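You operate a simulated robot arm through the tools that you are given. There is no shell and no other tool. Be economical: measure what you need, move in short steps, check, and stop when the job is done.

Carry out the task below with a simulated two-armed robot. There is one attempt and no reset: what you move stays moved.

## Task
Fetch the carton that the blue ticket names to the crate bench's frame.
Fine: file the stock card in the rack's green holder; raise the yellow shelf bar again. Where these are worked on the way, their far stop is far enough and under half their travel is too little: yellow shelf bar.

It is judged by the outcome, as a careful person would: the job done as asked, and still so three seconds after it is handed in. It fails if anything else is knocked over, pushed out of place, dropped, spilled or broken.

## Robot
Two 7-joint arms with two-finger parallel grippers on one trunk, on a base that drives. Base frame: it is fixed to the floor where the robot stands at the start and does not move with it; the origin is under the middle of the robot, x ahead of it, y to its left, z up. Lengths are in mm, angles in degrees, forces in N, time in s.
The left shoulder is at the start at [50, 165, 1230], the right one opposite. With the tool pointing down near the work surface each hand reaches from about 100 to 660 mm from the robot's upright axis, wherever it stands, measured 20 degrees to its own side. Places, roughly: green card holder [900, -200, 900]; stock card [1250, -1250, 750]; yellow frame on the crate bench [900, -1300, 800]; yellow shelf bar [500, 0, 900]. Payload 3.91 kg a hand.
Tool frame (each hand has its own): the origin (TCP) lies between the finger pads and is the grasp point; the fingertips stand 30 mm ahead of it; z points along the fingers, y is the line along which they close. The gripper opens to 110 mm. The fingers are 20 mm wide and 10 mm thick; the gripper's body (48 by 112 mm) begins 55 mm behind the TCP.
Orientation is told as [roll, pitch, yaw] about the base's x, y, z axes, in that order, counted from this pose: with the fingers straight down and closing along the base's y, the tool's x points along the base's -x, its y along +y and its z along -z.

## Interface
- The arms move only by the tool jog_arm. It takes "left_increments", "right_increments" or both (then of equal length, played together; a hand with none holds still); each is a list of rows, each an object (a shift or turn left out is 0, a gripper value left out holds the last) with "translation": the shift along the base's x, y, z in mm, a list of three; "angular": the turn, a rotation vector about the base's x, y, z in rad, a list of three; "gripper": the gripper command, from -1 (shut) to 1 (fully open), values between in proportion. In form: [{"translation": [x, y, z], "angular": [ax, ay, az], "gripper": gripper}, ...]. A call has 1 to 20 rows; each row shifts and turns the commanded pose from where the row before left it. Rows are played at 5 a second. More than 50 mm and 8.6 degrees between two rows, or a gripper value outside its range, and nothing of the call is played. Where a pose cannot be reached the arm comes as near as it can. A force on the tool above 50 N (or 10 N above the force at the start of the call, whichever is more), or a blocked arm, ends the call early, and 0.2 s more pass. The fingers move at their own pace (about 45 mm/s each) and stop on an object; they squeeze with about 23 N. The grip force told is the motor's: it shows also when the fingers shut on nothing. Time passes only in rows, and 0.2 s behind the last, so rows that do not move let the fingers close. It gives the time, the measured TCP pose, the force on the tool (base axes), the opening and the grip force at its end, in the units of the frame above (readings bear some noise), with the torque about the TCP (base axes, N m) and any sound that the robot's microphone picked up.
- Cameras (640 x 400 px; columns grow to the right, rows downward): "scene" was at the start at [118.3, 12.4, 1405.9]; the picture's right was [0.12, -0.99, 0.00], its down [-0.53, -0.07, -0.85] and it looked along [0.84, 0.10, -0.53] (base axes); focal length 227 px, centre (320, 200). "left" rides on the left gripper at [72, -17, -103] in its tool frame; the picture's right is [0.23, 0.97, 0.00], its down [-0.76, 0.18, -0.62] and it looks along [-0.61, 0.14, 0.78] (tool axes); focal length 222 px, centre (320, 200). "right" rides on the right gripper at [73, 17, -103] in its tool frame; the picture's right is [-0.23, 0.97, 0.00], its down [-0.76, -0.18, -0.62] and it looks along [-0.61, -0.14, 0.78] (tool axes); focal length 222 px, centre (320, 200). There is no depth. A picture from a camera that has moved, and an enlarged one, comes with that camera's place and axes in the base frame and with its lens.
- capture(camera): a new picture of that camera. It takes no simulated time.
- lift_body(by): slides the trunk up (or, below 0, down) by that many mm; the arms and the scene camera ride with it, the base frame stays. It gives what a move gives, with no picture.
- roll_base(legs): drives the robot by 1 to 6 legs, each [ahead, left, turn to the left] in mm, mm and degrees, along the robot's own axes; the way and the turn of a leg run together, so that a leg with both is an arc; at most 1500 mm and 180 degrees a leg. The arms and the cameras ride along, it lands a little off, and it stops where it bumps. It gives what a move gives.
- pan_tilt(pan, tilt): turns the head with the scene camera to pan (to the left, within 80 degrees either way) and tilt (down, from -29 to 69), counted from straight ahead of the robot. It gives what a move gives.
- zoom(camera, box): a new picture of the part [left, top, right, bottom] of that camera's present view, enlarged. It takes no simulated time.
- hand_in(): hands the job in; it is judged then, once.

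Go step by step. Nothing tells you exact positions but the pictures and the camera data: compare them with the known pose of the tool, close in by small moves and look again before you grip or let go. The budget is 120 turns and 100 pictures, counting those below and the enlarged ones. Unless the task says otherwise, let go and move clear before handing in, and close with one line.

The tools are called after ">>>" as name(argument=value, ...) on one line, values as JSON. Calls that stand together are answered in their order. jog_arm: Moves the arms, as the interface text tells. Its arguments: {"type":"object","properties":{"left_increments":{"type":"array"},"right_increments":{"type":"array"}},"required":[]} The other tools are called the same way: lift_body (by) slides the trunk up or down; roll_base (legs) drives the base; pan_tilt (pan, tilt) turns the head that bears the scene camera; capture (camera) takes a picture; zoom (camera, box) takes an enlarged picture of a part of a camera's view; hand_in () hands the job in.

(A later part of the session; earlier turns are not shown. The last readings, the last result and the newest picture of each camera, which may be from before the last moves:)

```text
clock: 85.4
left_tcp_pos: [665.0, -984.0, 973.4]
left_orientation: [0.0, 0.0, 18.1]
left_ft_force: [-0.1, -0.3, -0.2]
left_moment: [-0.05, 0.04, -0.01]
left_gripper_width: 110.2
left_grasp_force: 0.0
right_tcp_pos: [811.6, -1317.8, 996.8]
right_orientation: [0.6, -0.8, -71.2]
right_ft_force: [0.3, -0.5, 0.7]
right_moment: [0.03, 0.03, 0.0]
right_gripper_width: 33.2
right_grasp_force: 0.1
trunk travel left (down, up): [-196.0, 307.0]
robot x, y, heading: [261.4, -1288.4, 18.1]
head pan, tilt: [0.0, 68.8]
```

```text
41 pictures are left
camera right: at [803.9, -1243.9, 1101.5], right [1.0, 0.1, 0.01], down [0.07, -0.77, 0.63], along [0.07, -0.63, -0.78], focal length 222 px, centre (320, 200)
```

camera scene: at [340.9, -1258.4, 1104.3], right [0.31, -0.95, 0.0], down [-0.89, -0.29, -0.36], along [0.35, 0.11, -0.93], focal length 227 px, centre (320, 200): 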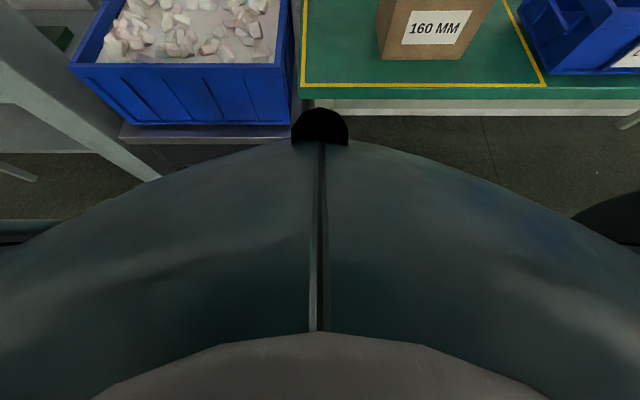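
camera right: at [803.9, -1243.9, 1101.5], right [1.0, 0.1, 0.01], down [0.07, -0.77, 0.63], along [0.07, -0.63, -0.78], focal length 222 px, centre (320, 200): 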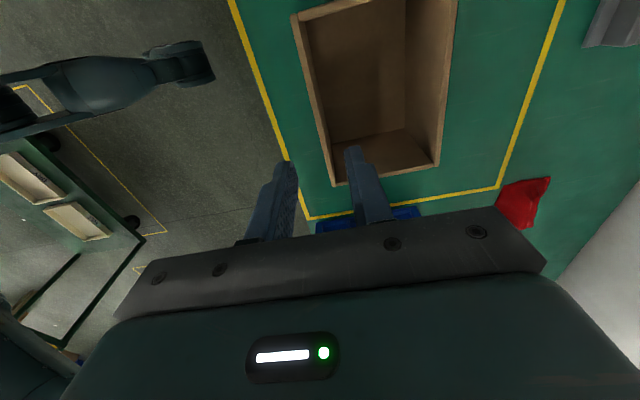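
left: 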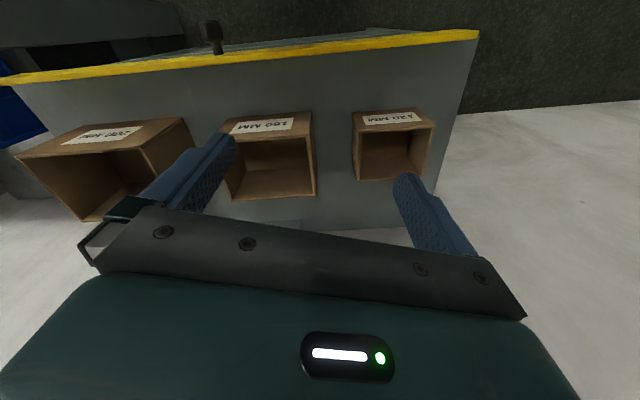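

>>> lift_body(by=220)

>>> roll_base(legs=[[130, 35, 0]])

>>> jog_arm(right_increments=[{"translation": [40, 13, -10]}, {"translation": [40, 13, -10]}, {"translation": [20, 6, -10]}, {}])

>>> capture(camera="scene")

>>> capture(camera="right")

```text
clock: 87.7
left_tcp_pos: [664.2, -982.4, 1192.1]
left_orientation: [0.0, 0.0, 18.1]
left_ft_force: [0.0, 0.1, 0.9]
left_moment: [0.02, -0.01, 0.02]
left_gripper_width: 110.0
left_grasp_force: 0.1
right_tcp_pos: [811.2, -1318.2, 1217.0]
right_orientation: [0.5, -0.8, -71.3]
right_ft_force: [0.0, 1.0, -0.4]
right_moment: [-0.02, 0.01, 0.02]
right_gripper_width: 32.8
right_grasp_force: 0.0
trunk travel left (down, up): [-416.0, 87.0]
robot x, y, heading: [257.9, -1287.9, 18.1]
head pan, tilt: [0.0, 68.8]
```

```text
clock: 89.0
left_tcp_pos: [772.8, -908.5, 1191.9]
left_orientation: [0.1, 0.1, 18.2]
left_ft_force: [0.0, -0.5, -0.8]
left_moment: [-0.03, 0.0, -0.02]
left_gripper_width: 109.9
left_grasp_force: 0.0
right_tcp_pos: [921.8, -1242.7, 1216.7]
right_orientation: [0.6, -0.8, -71.2]
right_ft_force: [0.8, -0.4, -0.1]
right_moment: [0.0, -0.02, 0.02]
right_gripper_width: 33.1
right_grasp_force: 0.1
trunk travel left (down, up): [-416.0, 87.0]
robot x, y, heading: [368.5, -1214.6, 18.3]
head pan, tilt: [0.0, 68.8]
```

```text
clock: 90.0
left_tcp_pos: [773.2, -908.8, 1193.0]
left_orientation: [0.0, -0.1, 18.3]
left_ft_force: [-0.7, -0.1, 0.4]
left_moment: [0.01, -0.02, -0.02]
left_gripper_width: 110.0
left_grasp_force: 0.1
right_tcp_pos: [974.7, -1268.4, 1170.7]
right_orientation: [0.7, -0.7, -71.2]
right_ft_force: [1.0, 0.5, 0.1]
right_moment: [-0.01, -0.04, 0.02]
right_gripper_width: 33.0
right_grasp_force: 0.1
right hand out of reach, approached as far as the arm can: row 1, 2, 3
trunk travel left (down, up): [-416.0, 87.0]
robot x, y, heading: [371.6, -1210.4, 18.2]
head pan, tilt: [0.0, 68.8]
```

```text
40 pictures are left
camera scene: at [450.4, -1185.7, 1324.3], right [0.31, -0.95, 0.0], down [-0.89, -0.29, -0.36], along [0.34, 0.11, -0.93], focal length 227 px, centre (320, 200)
```

scene: 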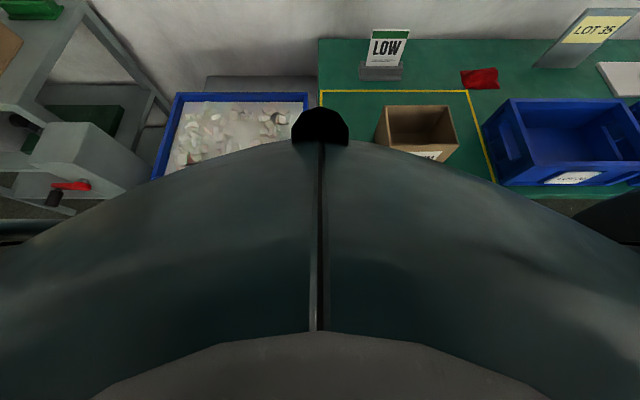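

```text
39 pictures are left
camera right: at [967.0, -1194.1, 1275.0], right [0.99, 0.1, 0.01], down [0.07, -0.77, 0.63], along [0.07, -0.63, -0.78], focal length 222 px, centre (320, 200)
```

right: 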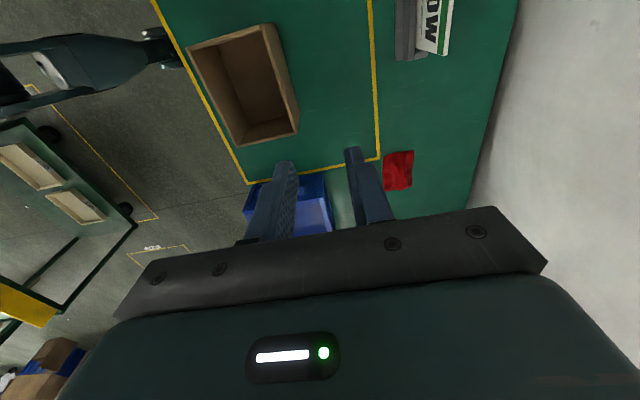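

>>> roll_base(legs=[[105, 10, 0]])

>>> jog_arm(right_increments=[{"translation": [10, 20, -35]}, {"translation": [10, 20, -35]}, {"translation": [10, 0, -35]}, {"translation": [10, 0, -35]}, {}])

>>> capture(camera="right")

```text
clock: 91.0
left_tcp_pos: [812.2, -892.1, 1194.2]
left_orientation: [0.0, 0.0, 18.2]
left_ft_force: [-0.2, -0.3, 0.0]
left_moment: [0.03, -0.04, -0.02]
left_gripper_width: 109.9
left_grasp_force: 0.1
right_tcp_pos: [1013.9, -1252.0, 1171.0]
right_orientation: [0.6, -0.7, -71.3]
right_ft_force: [0.1, -0.5, 0.0]
right_moment: [0.03, -0.05, 0.0]
right_gripper_width: 32.8
right_grasp_force: 0.0
trunk travel left (down, up): [-416.0, 87.0]
robot x, y, heading: [408.5, -1197.2, 18.0]
head pan, tilt: [0.0, 68.8]
stopped in leg 1: the robot was blocked; the commanded pose is now the measured one
```

```text
clock: 92.2
left_tcp_pos: [813.2, -891.8, 1192.2]
left_orientation: [0.0, 0.0, 18.3]
left_ft_force: [-0.6, -0.9, 0.2]
left_moment: [0.01, -0.01, -0.01]
left_gripper_width: 109.8
left_grasp_force: 0.0
right_tcp_pos: [1015.7, -1256.8, 1031.3]
right_orientation: [0.7, -0.6, -71.2]
right_ft_force: [0.1, -0.2, 0.2]
right_moment: [0.04, -0.02, 0.01]
right_gripper_width: 33.3
right_grasp_force: 0.1
right hand out of reach, approached as far as the arm can: row 1, 2, 3, 4
trunk travel left (down, up): [-416.0, 87.0]
robot x, y, heading: [410.6, -1196.3, 18.5]
head pan, tilt: [0.0, 68.8]
```

```text
38 pictures are left
camera right: at [1007.9, -1181.8, 1137.3], right [1.0, 0.1, 0.01], down [0.07, -0.77, 0.63], along [0.07, -0.63, -0.78], focal length 222 px, centre (320, 200)
```

right: 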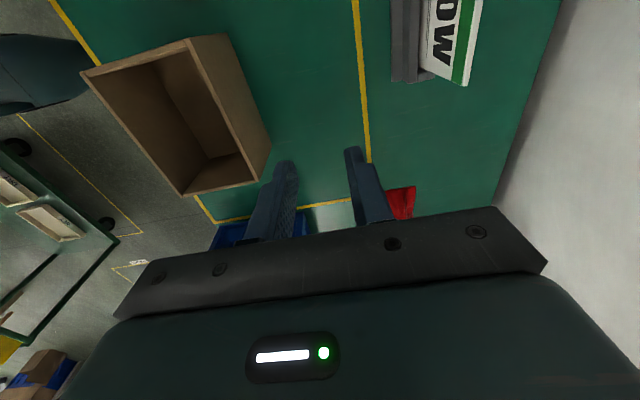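

The base is stopped by the grey bench. I'll go right so the base can slip between the green bench's legs, and turn left so the right arm reaches the card.

>>> roll_base(legs=[[-60, 0, 0], [0, -350, 0], [0, 0, 38]])

>>> pan_tilt(pan=-30, tilt=55)

>>> capture(camera="scene")

```text
clock: 98.2
left_tcp_pos: [597.0, -1055.6, 1192.3]
left_orientation: [0.0, 0.1, 55.3]
left_ft_force: [-0.6, -0.3, -0.6]
left_moment: [-0.03, -0.02, -0.01]
left_gripper_width: 109.9
left_grasp_force: 0.2
right_tcp_pos: [977.9, -1225.5, 1031.9]
right_orientation: [0.7, -0.7, -34.3]
right_ft_force: [0.6, -0.4, -0.1]
right_moment: [0.01, -0.02, -0.02]
right_gripper_width: 33.0
right_grasp_force: 0.1
trunk travel left (down, up): [-416.0, 87.0]
robot x, y, heading: [458.1, -1543.0, 55.5]
head pan, tilt: [0.0, 68.8]
```

```text
clock: 99.1
left_tcp_pos: [597.9, -1056.7, 1192.3]
left_orientation: [0.0, 0.1, 55.3]
left_ft_force: [-0.4, -0.8, 0.3]
left_moment: [-0.01, -0.04, -0.01]
left_gripper_width: 110.1
left_grasp_force: 0.1
right_tcp_pos: [978.1, -1224.3, 1032.6]
right_orientation: [0.7, -0.7, -34.2]
right_ft_force: [-0.9, 0.4, -0.1]
right_moment: [-0.01, 0.0, 0.0]
right_gripper_width: 33.0
right_grasp_force: 0.1
trunk travel left (down, up): [-416.0, 87.0]
robot x, y, heading: [457.2, -1542.5, 55.5]
head pan, tilt: [-30.0, 55.0]
```

```text
37 pictures are left
camera scene: at [540.1, -1487.2, 1339.7], right [0.43, -0.9, 0.0], down [-0.74, -0.35, -0.57], along [0.52, 0.25, -0.82], focal length 227 px, centre (320, 200)
```

scene: 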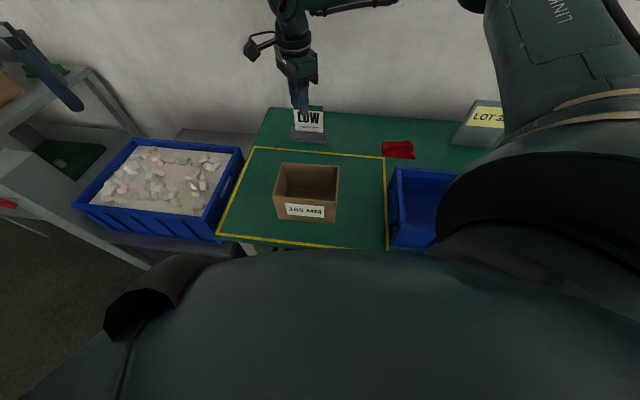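

>>> roll_base(legs=[[121, -93, 0]])

>>> jog_arm(right_increments=[{"angular": [0, 0, -0.13]}, {"angular": [0, 0, -0.13]}, {"angular": [0, 0, -0.13]}, {"angular": [0, 0, -0.13]}, {"angular": [0, 0, -0.13]}, {}])

>>> capture(camera="right")

>>> capture(camera="scene")

```text
clock: 100.6
left_tcp_pos: [719.4, -1019.2, 1193.4]
left_orientation: [-0.1, 0.0, 55.1]
left_ft_force: [-0.1, -0.5, -0.3]
left_moment: [-0.02, -0.01, 0.01]
left_gripper_width: 110.0
left_grasp_force: 0.1
right_tcp_pos: [1099.9, -1188.7, 1034.1]
right_orientation: [0.6, -1.0, -34.4]
right_ft_force: [-0.7, 0.2, -0.3]
right_moment: [0.01, -0.05, 0.0]
right_gripper_width: 33.0
right_grasp_force: 0.2
trunk travel left (down, up): [-416.0, 87.0]
robot x, y, heading: [582.2, -1506.9, 55.1]
head pan, tilt: [-30.0, 55.0]
stopped in leg 1: the robot was blocked; the commanded pose is now the measured one
```

```text
clock: 102.0
left_tcp_pos: [718.5, -1019.9, 1192.4]
left_orientation: [-0.2, -0.1, 55.1]
left_ft_force: [-0.5, 0.0, 0.1]
left_moment: [-0.01, -0.03, 0.01]
left_gripper_width: 110.1
left_grasp_force: 0.0
right_tcp_pos: [1098.9, -1189.9, 1035.2]
right_orientation: [0.9, -0.7, -71.8]
right_ft_force: [-0.1, 0.5, 0.7]
right_moment: [0.0, 0.02, -0.01]
right_gripper_width: 33.2
right_grasp_force: 0.1
trunk travel left (down, up): [-416.0, 87.0]
robot x, y, heading: [582.7, -1507.8, 54.9]
head pan, tilt: [-30.0, 55.0]
```

```text
36 pictures are left
camera right: at [1091.9, -1117.2, 1141.0], right [1.0, 0.09, 0.02], down [0.06, -0.78, 0.63], along [0.07, -0.62, -0.78], focal length 222 px, centre (320, 200)
```

right: 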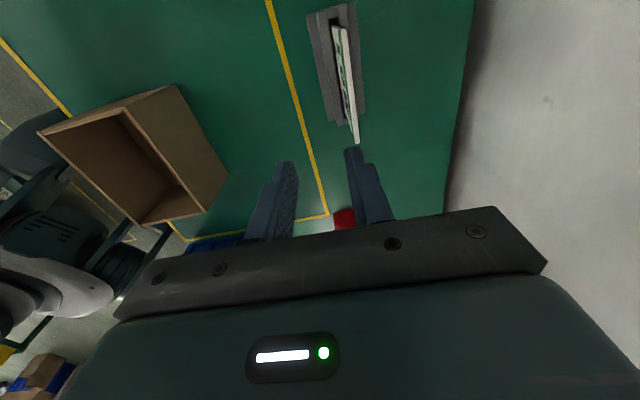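

```text
35 pictures are left
camera scene: at [658.7, -1450.9, 1340.1], right [0.42, -0.91, 0.0], down [-0.74, -0.35, -0.58], along [0.52, 0.24, -0.82], focal length 227 px, centre (320, 200)
```

scene: 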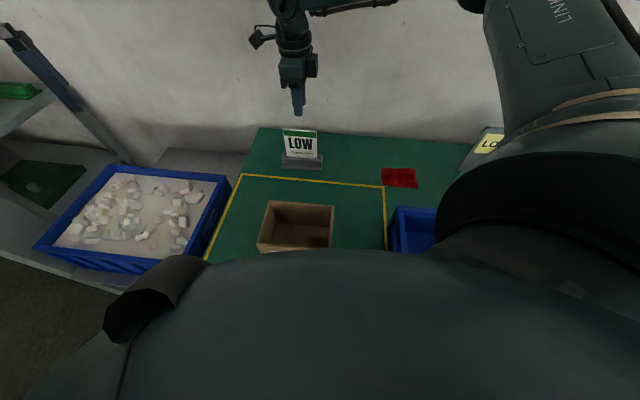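

The card's top edge runs (1116,-1117) to (1145,-1212), centre (1130,-1165), top about z 918. I move over it and part way down.

>>> jog_arm(right_increments=[{"translation": [16, 12, -10], "gripper": -0.05}, {"translation": [15.5, 12, -20]}, {"translation": [0, 0, -40]}, {}])

>>> capture(camera="right")

>>> zoom(camera="scene", box=[250, 70, 370, 180])

```text
clock: 103.0
left_tcp_pos: [716.8, -1020.2, 1192.7]
left_orientation: [-0.2, -0.1, 55.0]
left_ft_force: [-0.3, -0.3, 0.5]
left_moment: [0.02, 0.0, -0.02]
left_gripper_width: 109.8
left_grasp_force: 0.1
right_tcp_pos: [1126.5, -1214.6, 980.2]
right_orientation: [0.8, -0.6, -71.7]
right_ft_force: [0.5, -0.4, 0.2]
right_moment: [-0.02, -0.01, 0.0]
right_gripper_width: 52.5
right_grasp_force: 0.1
right hand out of reach, approached as far as the arm can: row 1, 2, 3
trunk travel left (down, up): [-416.0, 87.0]
robot x, y, heading: [577.2, -1503.9, 55.2]
head pan, tilt: [-30.0, 55.0]
```

```text
34 pictures are left
camera right: at [1118.2, -1140.2, 1085.9], right [1.0, 0.09, 0.02], down [0.06, -0.78, 0.63], along [0.07, -0.62, -0.78], focal length 222 px, centre (320, 200)
```

right: 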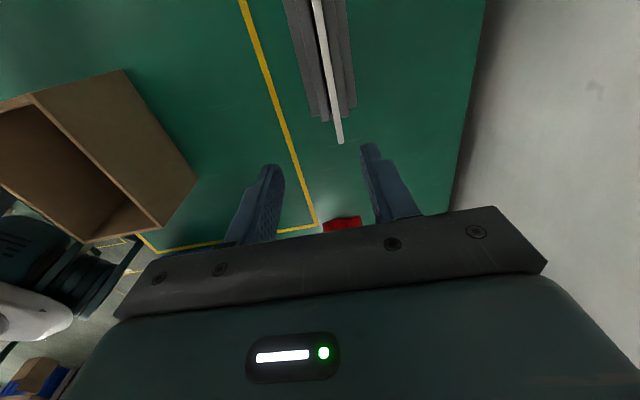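

```text
3.64 times, centred on (310, 125) of scene
camera zoom: at [658.6, -1451.0, 1340.1], right [0.42, -0.91, 0.0], down [-0.74, -0.35, -0.58], along [0.52, 0.24, -0.82], focal length 826 px, centre (356, 473)
```

zoom: 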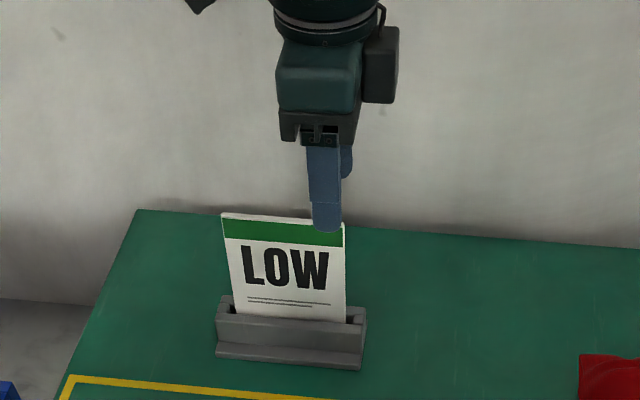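

>>> jog_arm(right_increments=[{"translation": [-10, 0, 40]}])

>>> roll_base(legs=[[0, 0, 16]])

```text
clock: 103.4
left_tcp_pos: [717.3, -1020.1, 1194.2]
left_orientation: [-0.2, -0.1, 55.1]
left_ft_force: [-0.3, -0.1, 0.6]
left_moment: [-0.02, 0.04, -0.04]
left_gripper_width: 110.0
left_grasp_force: 0.1
right_tcp_pos: [1115.0, -1215.8, 1022.1]
right_orientation: [1.0, -0.7, -71.7]
right_ft_force: [-0.1, -0.3, 0.4]
right_moment: [0.02, -0.02, -0.01]
right_gripper_width: 52.3
right_grasp_force: 0.1
trunk travel left (down, up): [-416.0, 87.0]
robot x, y, heading: [581.7, -1504.3, 55.0]
head pan, tilt: [-30.0, 55.0]
```

```text
clock: 104.8
left_tcp_pos: [589.7, -1021.7, 1193.6]
left_orientation: [0.0, 0.0, 70.0]
left_ft_force: [0.2, 0.8, -0.4]
left_moment: [-0.02, -0.02, 0.0]
left_gripper_width: 109.9
left_grasp_force: 0.0
right_tcp_pos: [1024.6, -1109.9, 1021.2]
right_orientation: [0.7, -0.6, -56.8]
right_ft_force: [0.8, -0.7, 0.5]
right_moment: [-0.05, 0.01, 0.01]
right_gripper_width: 52.2
right_grasp_force: 0.1
trunk travel left (down, up): [-416.0, 87.0]
robot x, y, heading: [581.5, -1525.2, 69.8]
head pan, tilt: [-30.0, 55.0]
stopped in leg 1: the robot was blocked; the commanded pose is now the measured one
```

>>> roll_base(legs=[[24, 18, 0]])

>>> jog_arm(right_increments=[{"translation": [30, -25, 0], "angular": [0, 0, -0.09]}, {"translation": [30, -25, 0], "angular": [0, 0, -0.09]}, {"translation": [30, -25, 0], "angular": [0, 0, -0.086]}, {"translation": [20, -16, 0]}, {}])

>>> capture(camera="right")

```text
clock: 105.6
left_tcp_pos: [576.6, -989.5, 1191.7]
left_orientation: [-0.3, 0.0, 70.2]
left_ft_force: [0.1, 0.1, -0.3]
left_moment: [-0.02, -0.02, -0.01]
left_gripper_width: 109.8
left_grasp_force: 0.0
right_tcp_pos: [1010.3, -1073.3, 1019.6]
right_orientation: [0.7, -1.0, -56.6]
right_ft_force: [0.9, -0.3, -0.5]
right_moment: [0.0, 0.02, 0.03]
right_gripper_width: 52.0
right_grasp_force: 0.1
trunk travel left (down, up): [-416.0, 87.0]
robot x, y, heading: [568.7, -1498.0, 70.4]
head pan, tilt: [-30.0, 55.0]
```

```text
clock: 106.8
left_tcp_pos: [576.8, -990.2, 1191.6]
left_orientation: [-0.3, 0.1, 70.2]
left_ft_force: [-0.5, -0.5, 1.0]
left_moment: [-0.01, 0.03, 0.02]
left_gripper_width: 109.8
left_grasp_force: 0.2
right_tcp_pos: [1121.3, -1164.6, 1021.6]
right_orientation: [0.9, -0.8, -71.9]
right_ft_force: [0.1, -0.6, -0.3]
right_moment: [-0.02, 0.02, -0.01]
right_gripper_width: 52.4
right_grasp_force: 0.0
trunk travel left (down, up): [-416.0, 87.0]
robot x, y, heading: [570.2, -1495.1, 70.3]
head pan, tilt: [-30.0, 55.0]
```

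```text
32 pictures are left
camera right: at [1113.9, -1089.3, 1126.1], right [1.0, 0.09, 0.02], down [0.06, -0.77, 0.63], along [0.07, -0.63, -0.78], focal length 222 px, centre (320, 200)
```

right: 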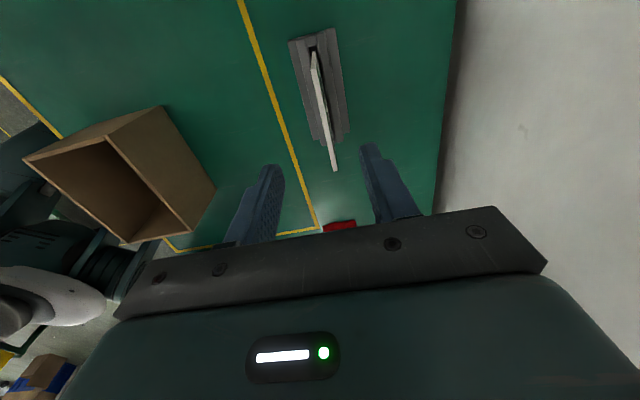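

>>> jog_arm(right_increments=[{"translation": [9, -2.5, -22]}, {"translation": [0, 0, -22]}, {"translation": [0, 0, -22]}, {}])

>>> capture(camera="right")

```text
clock: 107.8
left_tcp_pos: [575.8, -990.3, 1193.4]
left_orientation: [-0.3, -0.1, 70.2]
left_ft_force: [0.4, 1.0, 0.9]
left_moment: [0.01, 0.0, -0.02]
left_gripper_width: 110.0
left_grasp_force: 0.1
right_tcp_pos: [1131.3, -1168.6, 954.5]
right_orientation: [0.8, -0.8, -71.8]
right_ft_force: [-0.3, 0.3, 0.2]
right_moment: [0.02, 0.01, 0.0]
right_gripper_width: 52.7
right_grasp_force: 0.2
trunk travel left (down, up): [-416.0, 87.0]
robot x, y, heading: [572.4, -1493.7, 70.2]
head pan, tilt: [-30.0, 55.0]
```

```text
31 pictures are left
camera right: at [1123.7, -1094.3, 1059.7], right [1.0, 0.09, 0.02], down [0.06, -0.77, 0.63], along [0.07, -0.63, -0.78], focal length 222 px, centre (320, 200)
```

right: 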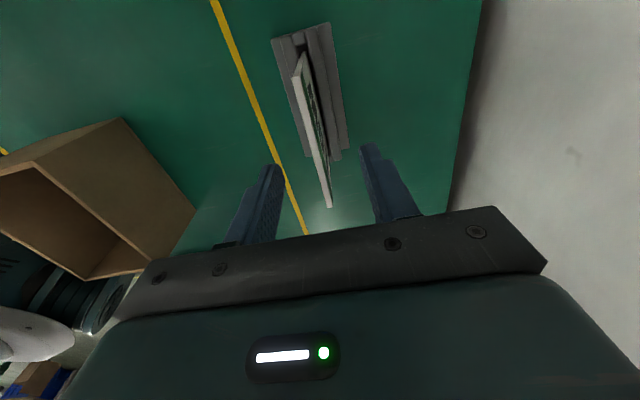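

>>> jog_arm(right_increments=[{"translation": [0, 0, -20]}, {"translation": [0, 0, -20]}, {"translation": [0, 0, -20]}, {}, {"gripper": -0.4}, {"gripper": -0.7}, {"gripper": -1}, {}, {}])

>>> zoom(camera="scene", box=[250, 50, 410, 180])

```text
clock: 109.8
left_tcp_pos: [576.2, -990.5, 1192.3]
left_orientation: [-0.2, 0.0, 70.2]
left_ft_force: [0.0, 0.6, -0.1]
left_moment: [-0.02, 0.0, 0.0]
left_gripper_width: 110.2
left_grasp_force: 0.1
right_tcp_pos: [1131.8, -1167.7, 894.9]
right_orientation: [0.8, -0.8, -71.9]
right_ft_force: [-0.5, -0.2, 0.2]
right_moment: [0.03, -0.03, -0.01]
right_gripper_width: 4.0
right_grasp_force: 22.8
trunk travel left (down, up): [-416.0, 87.0]
robot x, y, heading: [571.0, -1494.2, 70.1]
head pan, tilt: [-30.0, 55.0]
```

```text
3.08 times, centred on (330, 115) of scene
camera zoom: at [631.3, -1420.9, 1340.1], right [0.64, -0.76, 0.0], down [-0.62, -0.53, -0.58], along [0.44, 0.37, -0.82], focal length 699 px, centre (289, 462)
```

zoom: 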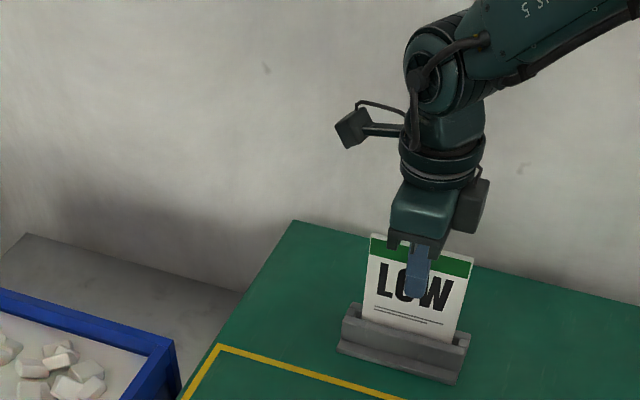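

>>> jog_arm(right_increments=[{"translation": [0, 0, 10]}, {"translation": [0, 0, 15]}, {"translation": [0, 0, 20]}, {"translation": [0, 0, 30]}, {"translation": [0, 0, 40]}, {}])

>>> zoom(camera="scene", box=[250, 30, 410, 160])

```text
clock: 111.2
left_tcp_pos: [577.1, -991.6, 1192.5]
left_orientation: [-0.2, 0.0, 70.1]
left_ft_force: [-0.2, -0.2, 0.9]
left_moment: [-0.03, -0.04, -0.02]
left_gripper_width: 109.9
left_grasp_force: 0.0
right_tcp_pos: [1131.9, -1167.5, 1009.6]
right_orientation: [0.8, -0.8, -71.9]
right_ft_force: [-0.1, 0.2, 0.0]
right_moment: [-0.01, 0.02, 0.02]
right_gripper_width: 3.9
right_grasp_force: 23.5
trunk travel left (down, up): [-416.0, 87.0]
robot x, y, heading: [570.6, -1495.9, 70.2]
head pan, tilt: [-30.0, 55.0]
```

```text
3.08 times, centred on (330, 95) of scene
camera zoom: at [631.3, -1421.0, 1340.1], right [0.64, -0.76, 0.0], down [-0.62, -0.53, -0.58], along [0.44, 0.37, -0.82], focal length 699 px, centre (289, 523)
```

zoom: 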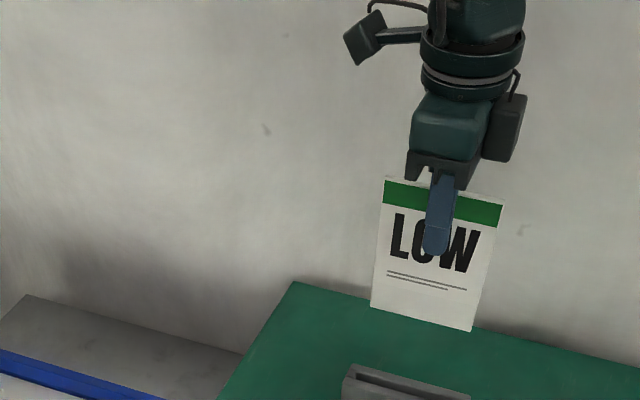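

The card is out and about 131 tall, its bottom 110 below the TCP. I raise the trunk, back out, square up and drive back to the rack.

>>> lift_body(by=85)

>>> roll_base(legs=[[-203, 260, 0], [0, 0, -52]])

>>> roll_base(legs=[[0, 1340, 0]])

```text
clock: 112.6
left_tcp_pos: [589.2, -986.5, 1201.8]
left_orientation: [1.0, 1.0, 70.1]
left_ft_force: [0.2, 0.3, 1.0]
left_moment: [0.0, -0.01, -0.02]
left_gripper_width: 109.9
left_grasp_force: 0.0
right_tcp_pos: [1139.4, -1166.2, 1007.2]
right_orientation: [-0.7, -0.6, -71.9]
right_ft_force: [0.4, 0.3, -0.6]
right_moment: [0.0, -0.02, -0.01]
right_gripper_width: 3.9
right_grasp_force: 23.7
trunk travel left (down, up): [-434.0, 69.0]
robot x, y, heading: [561.5, -1495.9, 70.2]
head pan, tilt: [-30.0, 55.0]
stopped: the arm was blocked; the commanded pose is now the measured one
```

```text
clock: 117.9
left_tcp_pos: [653.0, -1303.3, 1209.4]
left_orientation: [0.0, 0.2, 17.7]
left_ft_force: [-0.7, 0.0, -0.2]
left_moment: [-0.02, 0.01, -0.03]
left_gripper_width: 109.9
left_grasp_force: 0.1
right_tcp_pos: [849.8, -1850.0, 1023.4]
right_orientation: [0.6, -0.7, -124.4]
right_ft_force: [0.6, 0.2, -1.2]
right_moment: [-0.01, 0.03, -0.01]
right_gripper_width: 3.8
right_grasp_force: 22.7
trunk travel left (down, up): [-434.0, 69.0]
robot x, y, heading: [247.0, -1604.6, 17.3]
head pan, tilt: [-30.0, 55.0]
```

```text
clock: 129.5
left_tcp_pos: [249.8, -61.2, 1208.3]
left_orientation: [-0.1, 0.2, 18.2]
left_ft_force: [-0.1, -0.6, -0.4]
left_moment: [-0.04, -0.01, -0.03]
left_gripper_width: 110.2
left_grasp_force: 0.0
right_tcp_pos: [450.5, -607.8, 1025.3]
right_orientation: [0.4, -0.7, -123.8]
right_ft_force: [-0.4, 0.2, 0.2]
right_moment: [0.03, 0.0, 0.02]
right_gripper_width: 3.8
right_grasp_force: 22.7
trunk travel left (down, up): [-434.0, 69.0]
robot x, y, heading: [-154.5, -366.2, 18.2]
head pan, tilt: [-30.0, 55.0]
```

The trunk lift was briefly blocked, so I check the crate bench from here and look at the rack.

>>> pan_tilt(pan=-60, tilt=30)

>>> capture(camera="scene")

>>> pan_tilt(pan=0, tilt=38)

>>> capture(camera="scene")

```text
clock: 130.4
left_tcp_pos: [249.8, -61.4, 1209.0]
left_orientation: [0.0, 0.2, 18.2]
left_ft_force: [-0.6, 0.8, 0.4]
left_moment: [-0.02, 0.0, -0.03]
left_gripper_width: 110.0
left_grasp_force: 0.0
right_tcp_pos: [451.4, -607.7, 1023.2]
right_orientation: [0.5, -0.7, -123.9]
right_ft_force: [0.2, 0.4, -0.1]
right_moment: [0.0, -0.02, 0.0]
right_gripper_width: 3.8
right_grasp_force: 22.6
trunk travel left (down, up): [-434.0, 69.0]
robot x, y, heading: [-158.1, -367.2, 18.3]
head pan, tilt: [-60.0, 30.0]
```

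```text
28 pictures are left
camera scene: at [-59.3, -415.6, 1393.0], right [-0.67, -0.75, 0.0], down [-0.37, 0.33, -0.87], along [0.65, -0.58, -0.5], focal length 227 px, centre (320, 200)
```

scene: 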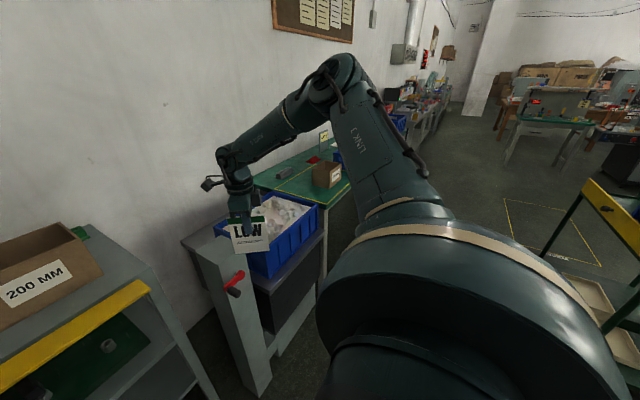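

```text
clock: 131.8
left_tcp_pos: [249.7, -61.9, 1208.5]
left_orientation: [0.0, 0.2, 18.2]
left_ft_force: [-0.3, -0.2, 0.3]
left_moment: [-0.01, 0.01, -0.02]
left_gripper_width: 109.9
left_grasp_force: 0.0
right_tcp_pos: [451.9, -607.9, 1024.0]
right_orientation: [0.5, -0.6, -123.8]
right_ft_force: [0.7, 0.1, -0.2]
right_moment: [0.03, 0.0, 0.02]
right_gripper_width: 4.0
right_grasp_force: 22.6
trunk travel left (down, up): [-434.0, 69.0]
robot x, y, heading: [-152.0, -363.7, 18.4]
head pan, tilt: [0.0, 38.0]
```

```text
27 pictures are left
camera scene: at [-44.7, -328.5, 1380.7], right [0.31, -0.95, 0.0], down [-0.58, -0.19, -0.79], along [0.75, 0.25, -0.62], focal length 227 px, centre (320, 200)
```

scene: 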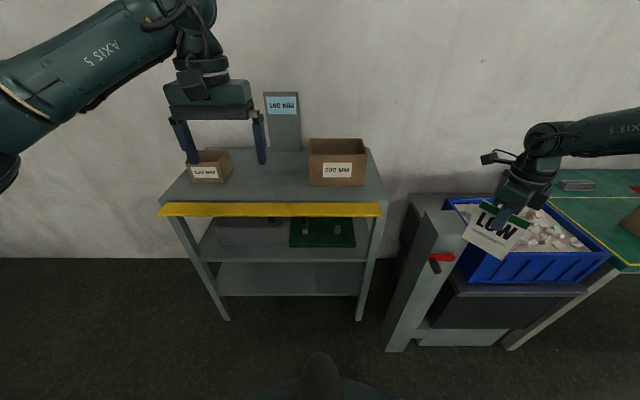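

Bench and carton look fine. I raise the trunk to clear the post, then bring the right hand in and turn the card square to the rack.

>>> lift_body(by=69)

>>> jog_arm(right_increments=[{"translation": [0, 0, 45]}, {"translation": [-16, 27, 15], "angular": [0, 0, 0.13]}, {"translation": [-16, 27, 15], "angular": [0, 0, 0.13]}, {"translation": [-16, 27, 10], "angular": [0, 0, 0.13]}, {"translation": [-16, 27, 0], "angular": [0, 0, 0.13]}, {"translation": [-16, 27, 0], "angular": [0, 0, 0.13]}, {"translation": [-16, 27, 0], "angular": [0, 0, 0.13]}, {"translation": [-16, 27, 0], "angular": [0, 0, 0.126]}, {}])

```text
clock: 132.8
left_tcp_pos: [249.5, -61.8, 1277.8]
left_orientation: [-0.1, 0.3, 18.2]
left_ft_force: [0.1, -0.5, 0.1]
left_moment: [0.02, 0.03, 0.0]
left_gripper_width: 110.0
left_grasp_force: 0.1
right_tcp_pos: [451.2, -607.6, 1093.8]
right_orientation: [0.5, -0.7, -123.8]
right_ft_force: [0.0, 0.8, -0.2]
right_moment: [0.0, -0.03, 0.02]
right_gripper_width: 3.8
right_grasp_force: 23.2
trunk travel left (down, up): [-503.0, 0.0]
robot x, y, heading: [-155.7, -366.8, 18.3]
head pan, tilt: [0.0, 38.0]
```

```text
clock: 134.8
left_tcp_pos: [249.6, -61.1, 1279.4]
left_orientation: [-0.1, 0.1, 18.2]
left_ft_force: [-0.5, -0.3, 0.0]
left_moment: [-0.01, -0.01, -0.01]
left_gripper_width: 110.1
left_grasp_force: 0.0
right_tcp_pos: [339.5, -418.7, 1178.3]
right_orientation: [0.5, -0.6, -71.8]
right_ft_force: [0.6, -0.2, 0.1]
right_moment: [0.02, -0.01, 0.01]
right_gripper_width: 3.9
right_grasp_force: 22.5
trunk travel left (down, up): [-503.0, 0.0]
robot x, y, heading: [-156.1, -364.3, 18.1]
head pan, tilt: [0.0, 38.0]
```

I need the bar up before the base can come close, so I raise it with the free left hand. First I reposition and lower the trunk.

>>> roll_base(legs=[[130, 100, 0]])

>>> jog_arm(right_increments=[{"translation": [-30, -10, 25]}, {"translation": [-30, -10, 25]}, {}], left_increments=[{"translation": [-30, -10, 0], "gripper": -1}, {"translation": [-15, -5, 0]}, {}])

>>> lift_body(by=-300)

>>> jog_arm(left_increments=[{"translation": [0, 0, -10], "angular": [0.042, -0.132, 0]}, {"translation": [0, 0, -15], "angular": [0.042, -0.132, 0]}, {"translation": [0, 0, -15], "angular": [0.042, -0.132, 0]}, {"translation": [0, 0, -15], "angular": [0.042, -0.132, 0]}, {"translation": [0, 0, -15], "angular": [0.042, -0.132, 0]}, {"translation": [0, 0, -15], "angular": [0.042, -0.132, 0]}, {"translation": [0, 0, -10], "angular": [0.042, -0.132, 0]}, {"translation": [0, 0, -10], "angular": [0.042, -0.132, 0]}, {"angular": [0.042, -0.132, 0]}, {}])

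>>> capture(camera="scene")

```text
clock: 136.4
left_tcp_pos: [342.0, 74.3, 1278.5]
left_orientation: [-0.1, 0.2, 18.2]
left_ft_force: [-0.1, -0.1, -0.6]
left_moment: [-0.01, -0.01, 0.0]
left_gripper_width: 110.1
left_grasp_force: 0.0
right_tcp_pos: [431.5, -279.7, 1177.9]
right_orientation: [0.5, -0.7, -71.9]
right_ft_force: [0.0, -0.1, -0.7]
right_moment: [0.03, 0.04, -0.02]
right_gripper_width: 4.1
right_grasp_force: 23.3
trunk travel left (down, up): [-503.0, 0.0]
robot x, y, heading: [-65.1, -225.1, 18.3]
head pan, tilt: [0.0, 38.0]
```

```text
clock: 137.2
left_tcp_pos: [297.3, 59.0, 1278.8]
left_orientation: [0.0, 0.2, 18.2]
left_ft_force: [0.4, 0.0, 0.5]
left_moment: [0.0, -0.02, -0.01]
left_gripper_width: 39.1
left_grasp_force: 0.0
right_tcp_pos: [371.1, -301.3, 1229.1]
right_orientation: [0.5, -0.7, -71.9]
right_ft_force: [0.0, 0.0, 0.7]
right_moment: [0.0, 0.03, -0.02]
right_gripper_width: 3.8
right_grasp_force: 22.9
trunk travel left (down, up): [-503.0, 0.0]
robot x, y, heading: [-58.2, -230.3, 18.1]
head pan, tilt: [0.0, 38.0]
```

```text
clock: 140.2
left_tcp_pos: [296.0, 58.8, 978.8]
left_orientation: [0.1, 0.0, 18.2]
left_ft_force: [0.0, 0.1, 0.1]
left_moment: [0.03, -0.03, 0.02]
left_gripper_width: 0.0
left_grasp_force: 23.3
right_tcp_pos: [371.0, -300.6, 928.6]
right_orientation: [0.4, -0.7, -71.9]
right_ft_force: [0.1, 0.5, -0.9]
right_moment: [-0.02, -0.02, 0.0]
right_gripper_width: 4.1
right_grasp_force: 23.2
trunk travel left (down, up): [-203.0, 300.0]
robot x, y, heading: [-58.3, -228.6, 18.4]
head pan, tilt: [0.0, 38.0]
```

```text
clock: 142.4
left_tcp_pos: [304.7, 55.4, 873.8]
left_orientation: [-1.6, -65.6, 18.9]
left_ft_force: [0.8, -0.4, -0.3]
left_moment: [-0.01, -0.01, 0.03]
left_gripper_width: 0.1
left_grasp_force: 23.3
left hand out of reach, approached as far as the arm can: row 8, 9
right_tcp_pos: [370.8, -300.7, 929.3]
right_orientation: [0.5, -0.7, -71.9]
right_ft_force: [0.6, -0.4, -0.8]
right_moment: [-0.05, -0.01, 0.03]
right_gripper_width: 3.9
right_grasp_force: 22.5
trunk travel left (down, up): [-203.0, 300.0]
robot x, y, heading: [-63.6, -227.5, 18.2]
head pan, tilt: [0.0, 38.0]
```

```text
26 pictures are left
camera scene: at [47.1, -191.9, 1149.7], right [0.31, -0.95, 0.0], down [-0.58, -0.19, -0.79], along [0.75, 0.25, -0.62], focal length 227 px, centre (320, 200)
```

scene: 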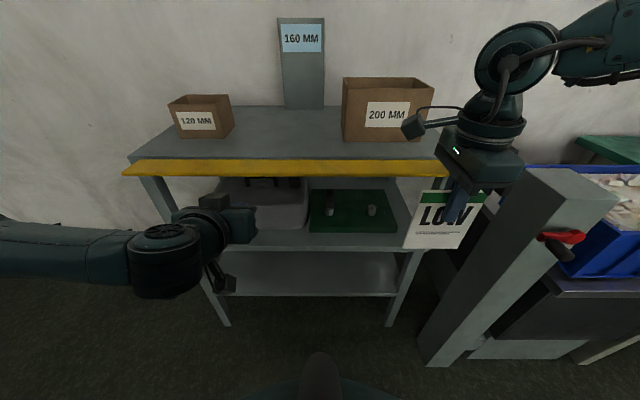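

>>> jog_arm(left_increments=[{"translation": [25, 8, -10]}, {"translation": [25, 8, -2]}, {"translation": [24, 8, 0]}, {}])

>>> capture(camera="left")

```text
clock: 143.4
left_tcp_pos: [378.6, 79.7, 861.1]
left_orientation: [-1.6, -65.4, 18.8]
left_ft_force: [-0.2, -0.4, 0.4]
left_moment: [-0.01, 0.0, -0.02]
left_gripper_width: 0.3
left_grasp_force: 23.5
right_tcp_pos: [371.1, -301.8, 927.6]
right_orientation: [0.5, -0.7, -71.8]
right_ft_force: [0.1, -0.5, -0.5]
right_moment: [0.01, 0.02, -0.03]
right_gripper_width: 3.9
right_grasp_force: 22.7
trunk travel left (down, up): [-203.0, 300.0]
robot x, y, heading: [-60.5, -226.4, 18.3]
head pan, tilt: [0.0, 38.0]
```

```text
25 pictures are left
camera left: at [266.3, 25.6, 838.6], right [-0.38, 0.9, -0.22], down [-0.3, 0.1, 0.95], along [0.88, 0.43, 0.23], focal length 222 px, centre (320, 200)
```

left: 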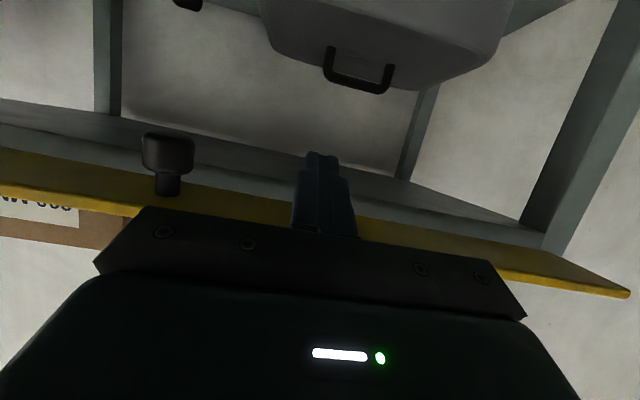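

>>> jog_arm(left_increments=[{"translation": [0, 0, 12]}, {"translation": [0, 0, 12]}, {"translation": [0, 0, 12]}, {"translation": [1, 0, 12]}, {"translation": [1, 0, 12]}, {}])

```text
clock: 144.8
left_tcp_pos: [379.3, 78.5, 921.1]
left_orientation: [-1.5, -65.5, 18.8]
left_ft_force: [-1.5, 0.8, -7.3]
left_moment: [-0.02, 0.21, 0.02]
left_gripper_width: 0.0
left_grasp_force: 23.1
right_tcp_pos: [370.9, -300.6, 928.8]
right_orientation: [0.5, -0.8, -71.9]
right_ft_force: [0.2, -0.1, 0.1]
right_moment: [0.02, 0.0, 0.0]
right_gripper_width: 4.0
right_grasp_force: 22.8
trunk travel left (down, up): [-203.0, 300.0]
robot x, y, heading: [-60.9, -228.2, 18.2]
head pan, tilt: [0.0, 38.0]
```

Force is light and the bar is rising. I continue up and then forward.

>>> jog_arm(left_increments=[{"translation": [2, 0.6, 12]}, {"translation": [4, 1.3, 12]}, {"translation": [6, 2, 10]}, {"translation": [8, 2.5, 6]}, {}])

>>> capture(camera="scene")

```text
clock: 146.0
left_tcp_pos: [400.2, 85.4, 962.7]
left_orientation: [-1.7, -65.8, 18.9]
left_ft_force: [-1.7, -0.2, -0.1]
left_moment: [-0.01, 0.02, 0.01]
left_gripper_width: 0.0
left_grasp_force: 22.2
right_tcp_pos: [371.1, -300.8, 928.5]
right_orientation: [0.5, -0.6, -71.8]
right_ft_force: [0.3, 0.3, -1.1]
right_moment: [-0.01, 0.02, 0.0]
right_gripper_width: 3.8
right_grasp_force: 23.1
trunk travel left (down, up): [-203.0, 300.0]
robot x, y, heading: [-64.0, -229.5, 18.1]
head pan, tilt: [0.0, 38.0]
```

```text
24 pictures are left
camera scene: at [47.0, -191.7, 1149.9], right [0.31, -0.95, 0.0], down [-0.58, -0.19, -0.79], along [0.75, 0.25, -0.62], focal length 227 px, centre (320, 200)
```

scene: 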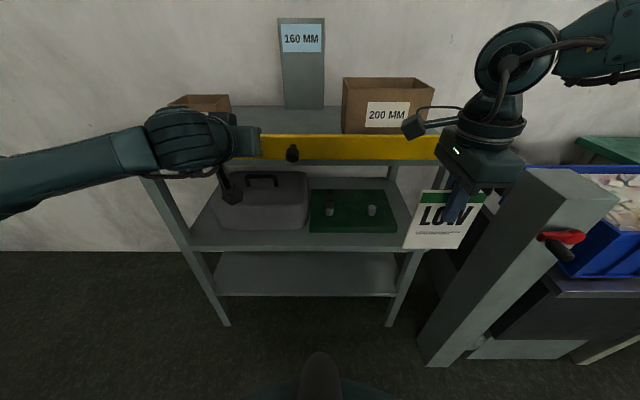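

>>> jog_arm(left_increments=[{"translation": [5, 1.6, -2]}, {"translation": [5, 1.6, -2]}, {"translation": [5, 1.6, -2]}, {"translation": [5, 1.6, -1]}, {"translation": [3, 1, 0]}, {"translation": [3, 1, 0]}, {"translation": [3, 1, 0]}, {}])

>>> zoom(camera="scene", box=[220, 80, 460, 230])

```text
clock: 147.3
left_tcp_pos: [417.8, 90.6, 955.7]
left_orientation: [-1.6, -65.5, 18.5]
left_ft_force: [-25.1, -3.9, 7.3]
left_moment: [0.01, -0.11, 0.18]
left_gripper_width: 0.0
left_grasp_force: 22.6
right_tcp_pos: [367.7, -301.3, 929.6]
right_orientation: [0.7, -0.7, -71.8]
right_ft_force: [0.0, 0.3, 0.1]
right_moment: [0.02, -0.04, 0.0]
right_gripper_width: 3.8
right_grasp_force: 23.2
trunk travel left (down, up): [-203.0, 300.0]
robot x, y, heading: [-68.1, -231.0, 18.4]
head pan, tilt: [0.0, 38.0]
stopped in row 6 (left hand): the force on the tool passed its limit at 54 N (the readings are from after the stop); the commanded pose is now the measured one
```

```text
2.67 times, centred on (340, 155) of scene
camera zoom: at [42.8, -192.2, 1150.2], right [0.32, -0.95, 0.0], down [-0.58, -0.19, -0.79], along [0.75, 0.25, -0.61], focal length 606 px, centre (267, 320)
```

zoom: 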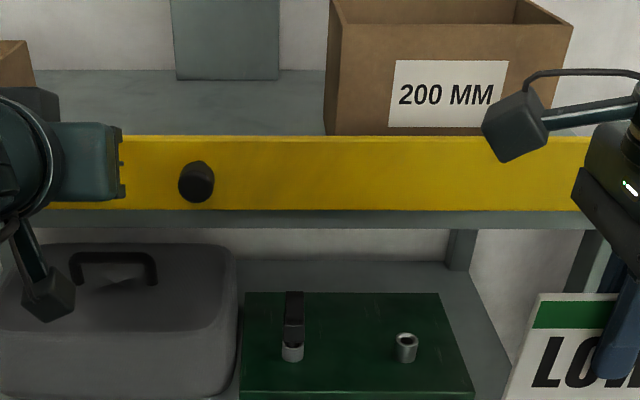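

The bar has met its upper stop and stands upright. I withdraw the left hand and raise the trunk for filing the card.

>>> jog_arm(left_increments=[{"translation": [-25, -8, 0]}, {"translation": [-40, -13, 0]}, {"translation": [-30, -10, 20], "angular": [-0.042, 0.132, 0]}, {"translation": [-20, -6, 20], "angular": [-0.042, 0.132, 0]}, {"translation": [0, 0, 20], "angular": [-0.042, 0.132, 0]}, {"angular": [-0.042, 0.132, 0]}, {"angular": [-0.042, 0.132, 0]}, {"angular": [-0.042, 0.132, 0]}, {"angular": [-0.042, 0.132, 0]}, {"angular": [-0.03, 0.1, 0]}, {}])

>>> lift_body(by=299)

>>> pan_tilt(pan=-10, tilt=45)

>>> capture(camera="scene")

```text
clock: 149.7
left_tcp_pos: [306.0, 54.2, 1012.6]
left_orientation: [-0.6, -3.7, 18.1]
left_ft_force: [0.0, 0.6, 0.8]
left_moment: [0.01, -0.02, -0.02]
left_gripper_width: 0.0
left_grasp_force: 23.1
right_tcp_pos: [370.5, -300.2, 927.9]
right_orientation: [0.5, -0.7, -71.8]
right_ft_force: [0.7, 0.0, 0.6]
right_moment: [-0.03, -0.02, 0.02]
right_gripper_width: 3.7
right_grasp_force: 23.0
trunk travel left (down, up): [-203.0, 300.0]
robot x, y, heading: [-66.0, -230.2, 18.4]
head pan, tilt: [0.0, 38.0]
```

```text
clock: 152.7
left_tcp_pos: [305.2, 54.4, 1311.8]
left_orientation: [-0.6, -3.7, 18.0]
left_ft_force: [0.0, -0.3, -0.2]
left_moment: [0.0, 0.01, 0.01]
left_gripper_width: 0.1
left_grasp_force: 22.7
right_tcp_pos: [370.2, -299.6, 1228.6]
right_orientation: [0.5, -0.6, -71.7]
right_ft_force: [0.7, 0.6, -0.1]
right_moment: [0.02, -0.01, -0.02]
right_gripper_width: 4.1
right_grasp_force: 23.1
trunk travel left (down, up): [-502.0, 1.0]
robot x, y, heading: [-61.1, -231.9, 18.1]
head pan, tilt: [0.0, 38.0]
```

```text
clock: 153.4
left_tcp_pos: [306.1, 54.5, 1312.0]
left_orientation: [-0.6, -3.7, 18.0]
left_ft_force: [0.4, -0.6, 0.2]
left_moment: [0.0, 0.0, -0.02]
left_gripper_width: 0.2
left_grasp_force: 22.8
right_tcp_pos: [370.5, -301.0, 1225.9]
right_orientation: [0.4, -0.7, -71.8]
right_ft_force: [0.4, 0.1, -0.4]
right_moment: [0.03, -0.02, -0.01]
right_gripper_width: 3.9
right_grasp_force: 22.6
trunk travel left (down, up): [-502.0, 1.0]
robot x, y, heading: [-62.4, -232.7, 18.2]
head pan, tilt: [-10.0, 45.0]
```

```text
22 pictures are left
camera scene: at [44.9, -207.0, 1438.5], right [0.14, -0.99, 0.0], down [-0.7, -0.1, -0.71], along [0.7, 0.1, -0.71], focal length 227 px, centre (320, 200)
```

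scene: 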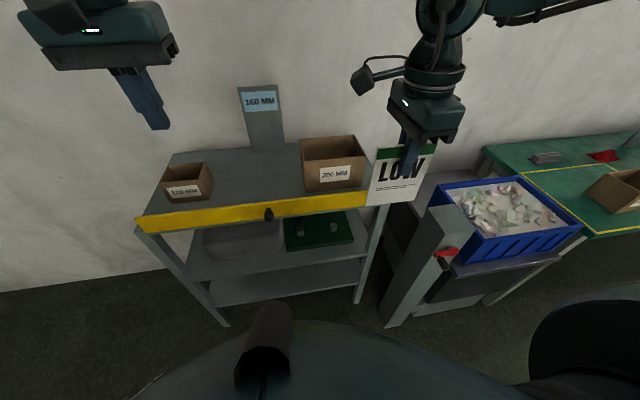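

The bar stands up. Now I turn left 40° (for the right shoulder's reach) and move in so the hand can get behind the 200 carton to the green holder.

>>> roll_base(legs=[[0, 0, 40], [163, -304, 0]])

>>> capture(camera="right")

```text
clock: 158.3
left_tcp_pos: [357.0, 212.2, 1311.5]
left_orientation: [-0.6, -3.6, 58.8]
left_ft_force: [0.5, 0.4, -1.0]
left_moment: [-0.01, 0.01, 0.0]
left_gripper_width: 0.3
left_grasp_force: 23.4
right_tcp_pos: [636.2, -15.0, 1227.3]
right_orientation: [0.6, -0.7, -31.1]
right_ft_force: [-0.4, -0.7, -0.5]
right_moment: [0.03, -0.02, 0.05]
right_gripper_width: 3.9
right_grasp_force: 23.0
trunk travel left (down, up): [-502.0, 1.0]
robot x, y, heading: [260.3, -244.1, 59.2]
head pan, tilt: [-10.0, 45.0]
stopped in leg 2: the robot was blocked; the commanded pose is now the measured one
```

```text
21 pictures are left
camera right: at [583.1, 36.1, 1332.4], right [0.7, 0.72, 0.01], down [0.55, -0.55, 0.63], along [0.46, -0.43, -0.78], focal length 222 px, centre (320, 200)
```

right: 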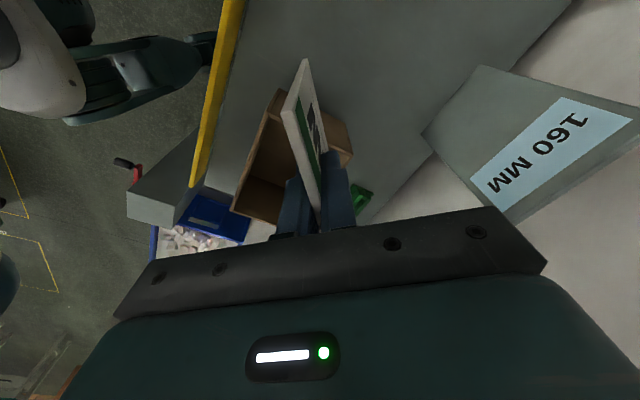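

>>> roll_base(legs=[[-7, 6, 0]])

>>> jog_arm(right_increments=[{"translation": [30, -18, -7], "angular": [0, 0, -0.12]}, {"translation": [30, -18, -7], "angular": [0, 0, -0.12]}, {"translation": [30, -18, -7], "angular": [0, 0, -0.12]}, {"translation": [30, -18, -7], "angular": [0, 0, -0.12]}, {"translation": [30, -18, -7], "angular": [0, 0, -0.12]}, {"translation": [25, -15, -7], "angular": [0, 0, -0.11]}, {}])

>>> capture(camera="right")

>>> pan_tilt(pan=-50, tilt=40)

>>> capture(camera="scene")

```text
clock: 159.1
left_tcp_pos: [348.7, 209.1, 1312.6]
left_orientation: [-0.6, -3.7, 58.8]
left_ft_force: [-0.8, -0.3, 0.0]
left_moment: [0.03, -0.02, -0.01]
left_gripper_width: 0.0
left_grasp_force: 23.1
right_tcp_pos: [627.9, -17.8, 1226.0]
right_orientation: [0.6, -0.7, -31.1]
right_ft_force: [-0.7, -0.4, -0.3]
right_moment: [-0.02, 0.0, -0.04]
right_gripper_width: 3.9
right_grasp_force: 22.7
trunk travel left (down, up): [-502.0, 1.0]
robot x, y, heading: [258.7, -247.2, 59.2]
head pan, tilt: [-10.0, 45.0]
```

```text
clock: 160.7
left_tcp_pos: [348.1, 209.2, 1311.1]
left_orientation: [-0.7, -3.7, 58.8]
left_ft_force: [0.3, 1.1, 0.3]
left_moment: [-0.03, 0.05, -0.01]
left_gripper_width: 0.0
left_grasp_force: 23.3
right_tcp_pos: [804.1, -123.3, 1185.5]
right_orientation: [0.6, -0.7, -71.8]
right_ft_force: [-0.2, -0.5, 0.0]
right_moment: [-0.04, -0.04, 0.02]
right_gripper_width: 3.9
right_grasp_force: 23.2
trunk travel left (down, up): [-502.0, 1.0]
robot x, y, heading: [256.9, -248.8, 59.3]
head pan, tilt: [-10.0, 45.0]
```

```text
20 pictures are left
camera right: at [797.1, -49.0, 1289.5], right [1.0, 0.09, 0.01], down [0.06, -0.77, 0.63], along [0.07, -0.63, -0.78], focal length 222 px, centre (320, 200)
```

right: 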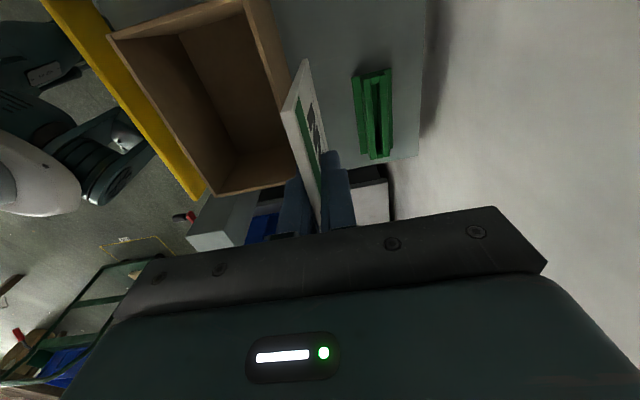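

```text
clock: 161.8
left_tcp_pos: [348.3, 208.2, 1311.1]
left_orientation: [-0.6, -3.7, 58.8]
left_ft_force: [-0.5, 0.1, -0.2]
left_moment: [0.02, 0.01, -0.01]
left_gripper_width: 0.0
left_grasp_force: 23.8
right_tcp_pos: [803.7, -123.7, 1184.7]
right_orientation: [0.6, -0.8, -71.7]
right_ft_force: [-0.2, 0.1, -0.4]
right_moment: [0.02, -0.03, 0.01]
right_gripper_width: 4.1
right_grasp_force: 22.9
trunk travel left (down, up): [-502.0, 1.0]
robot x, y, heading: [253.4, -248.3, 59.3]
head pan, tilt: [-50.0, 40.0]
```

```text
19 pictures are left
camera scene: at [352.9, -207.3, 1445.7], right [0.16, -0.99, 0.0], down [-0.63, -0.1, -0.77], along [0.76, 0.12, -0.64], focal length 227 px, centre (320, 200)
```

scene: 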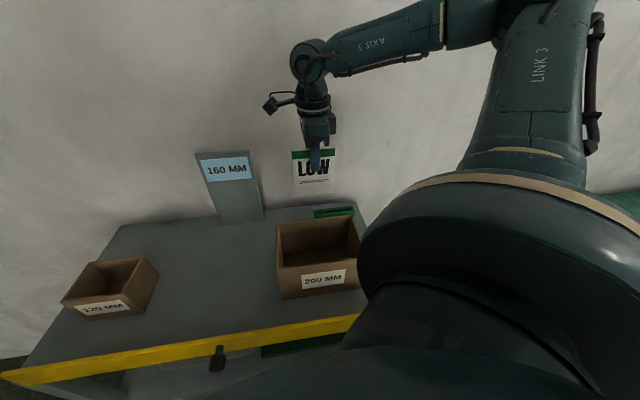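

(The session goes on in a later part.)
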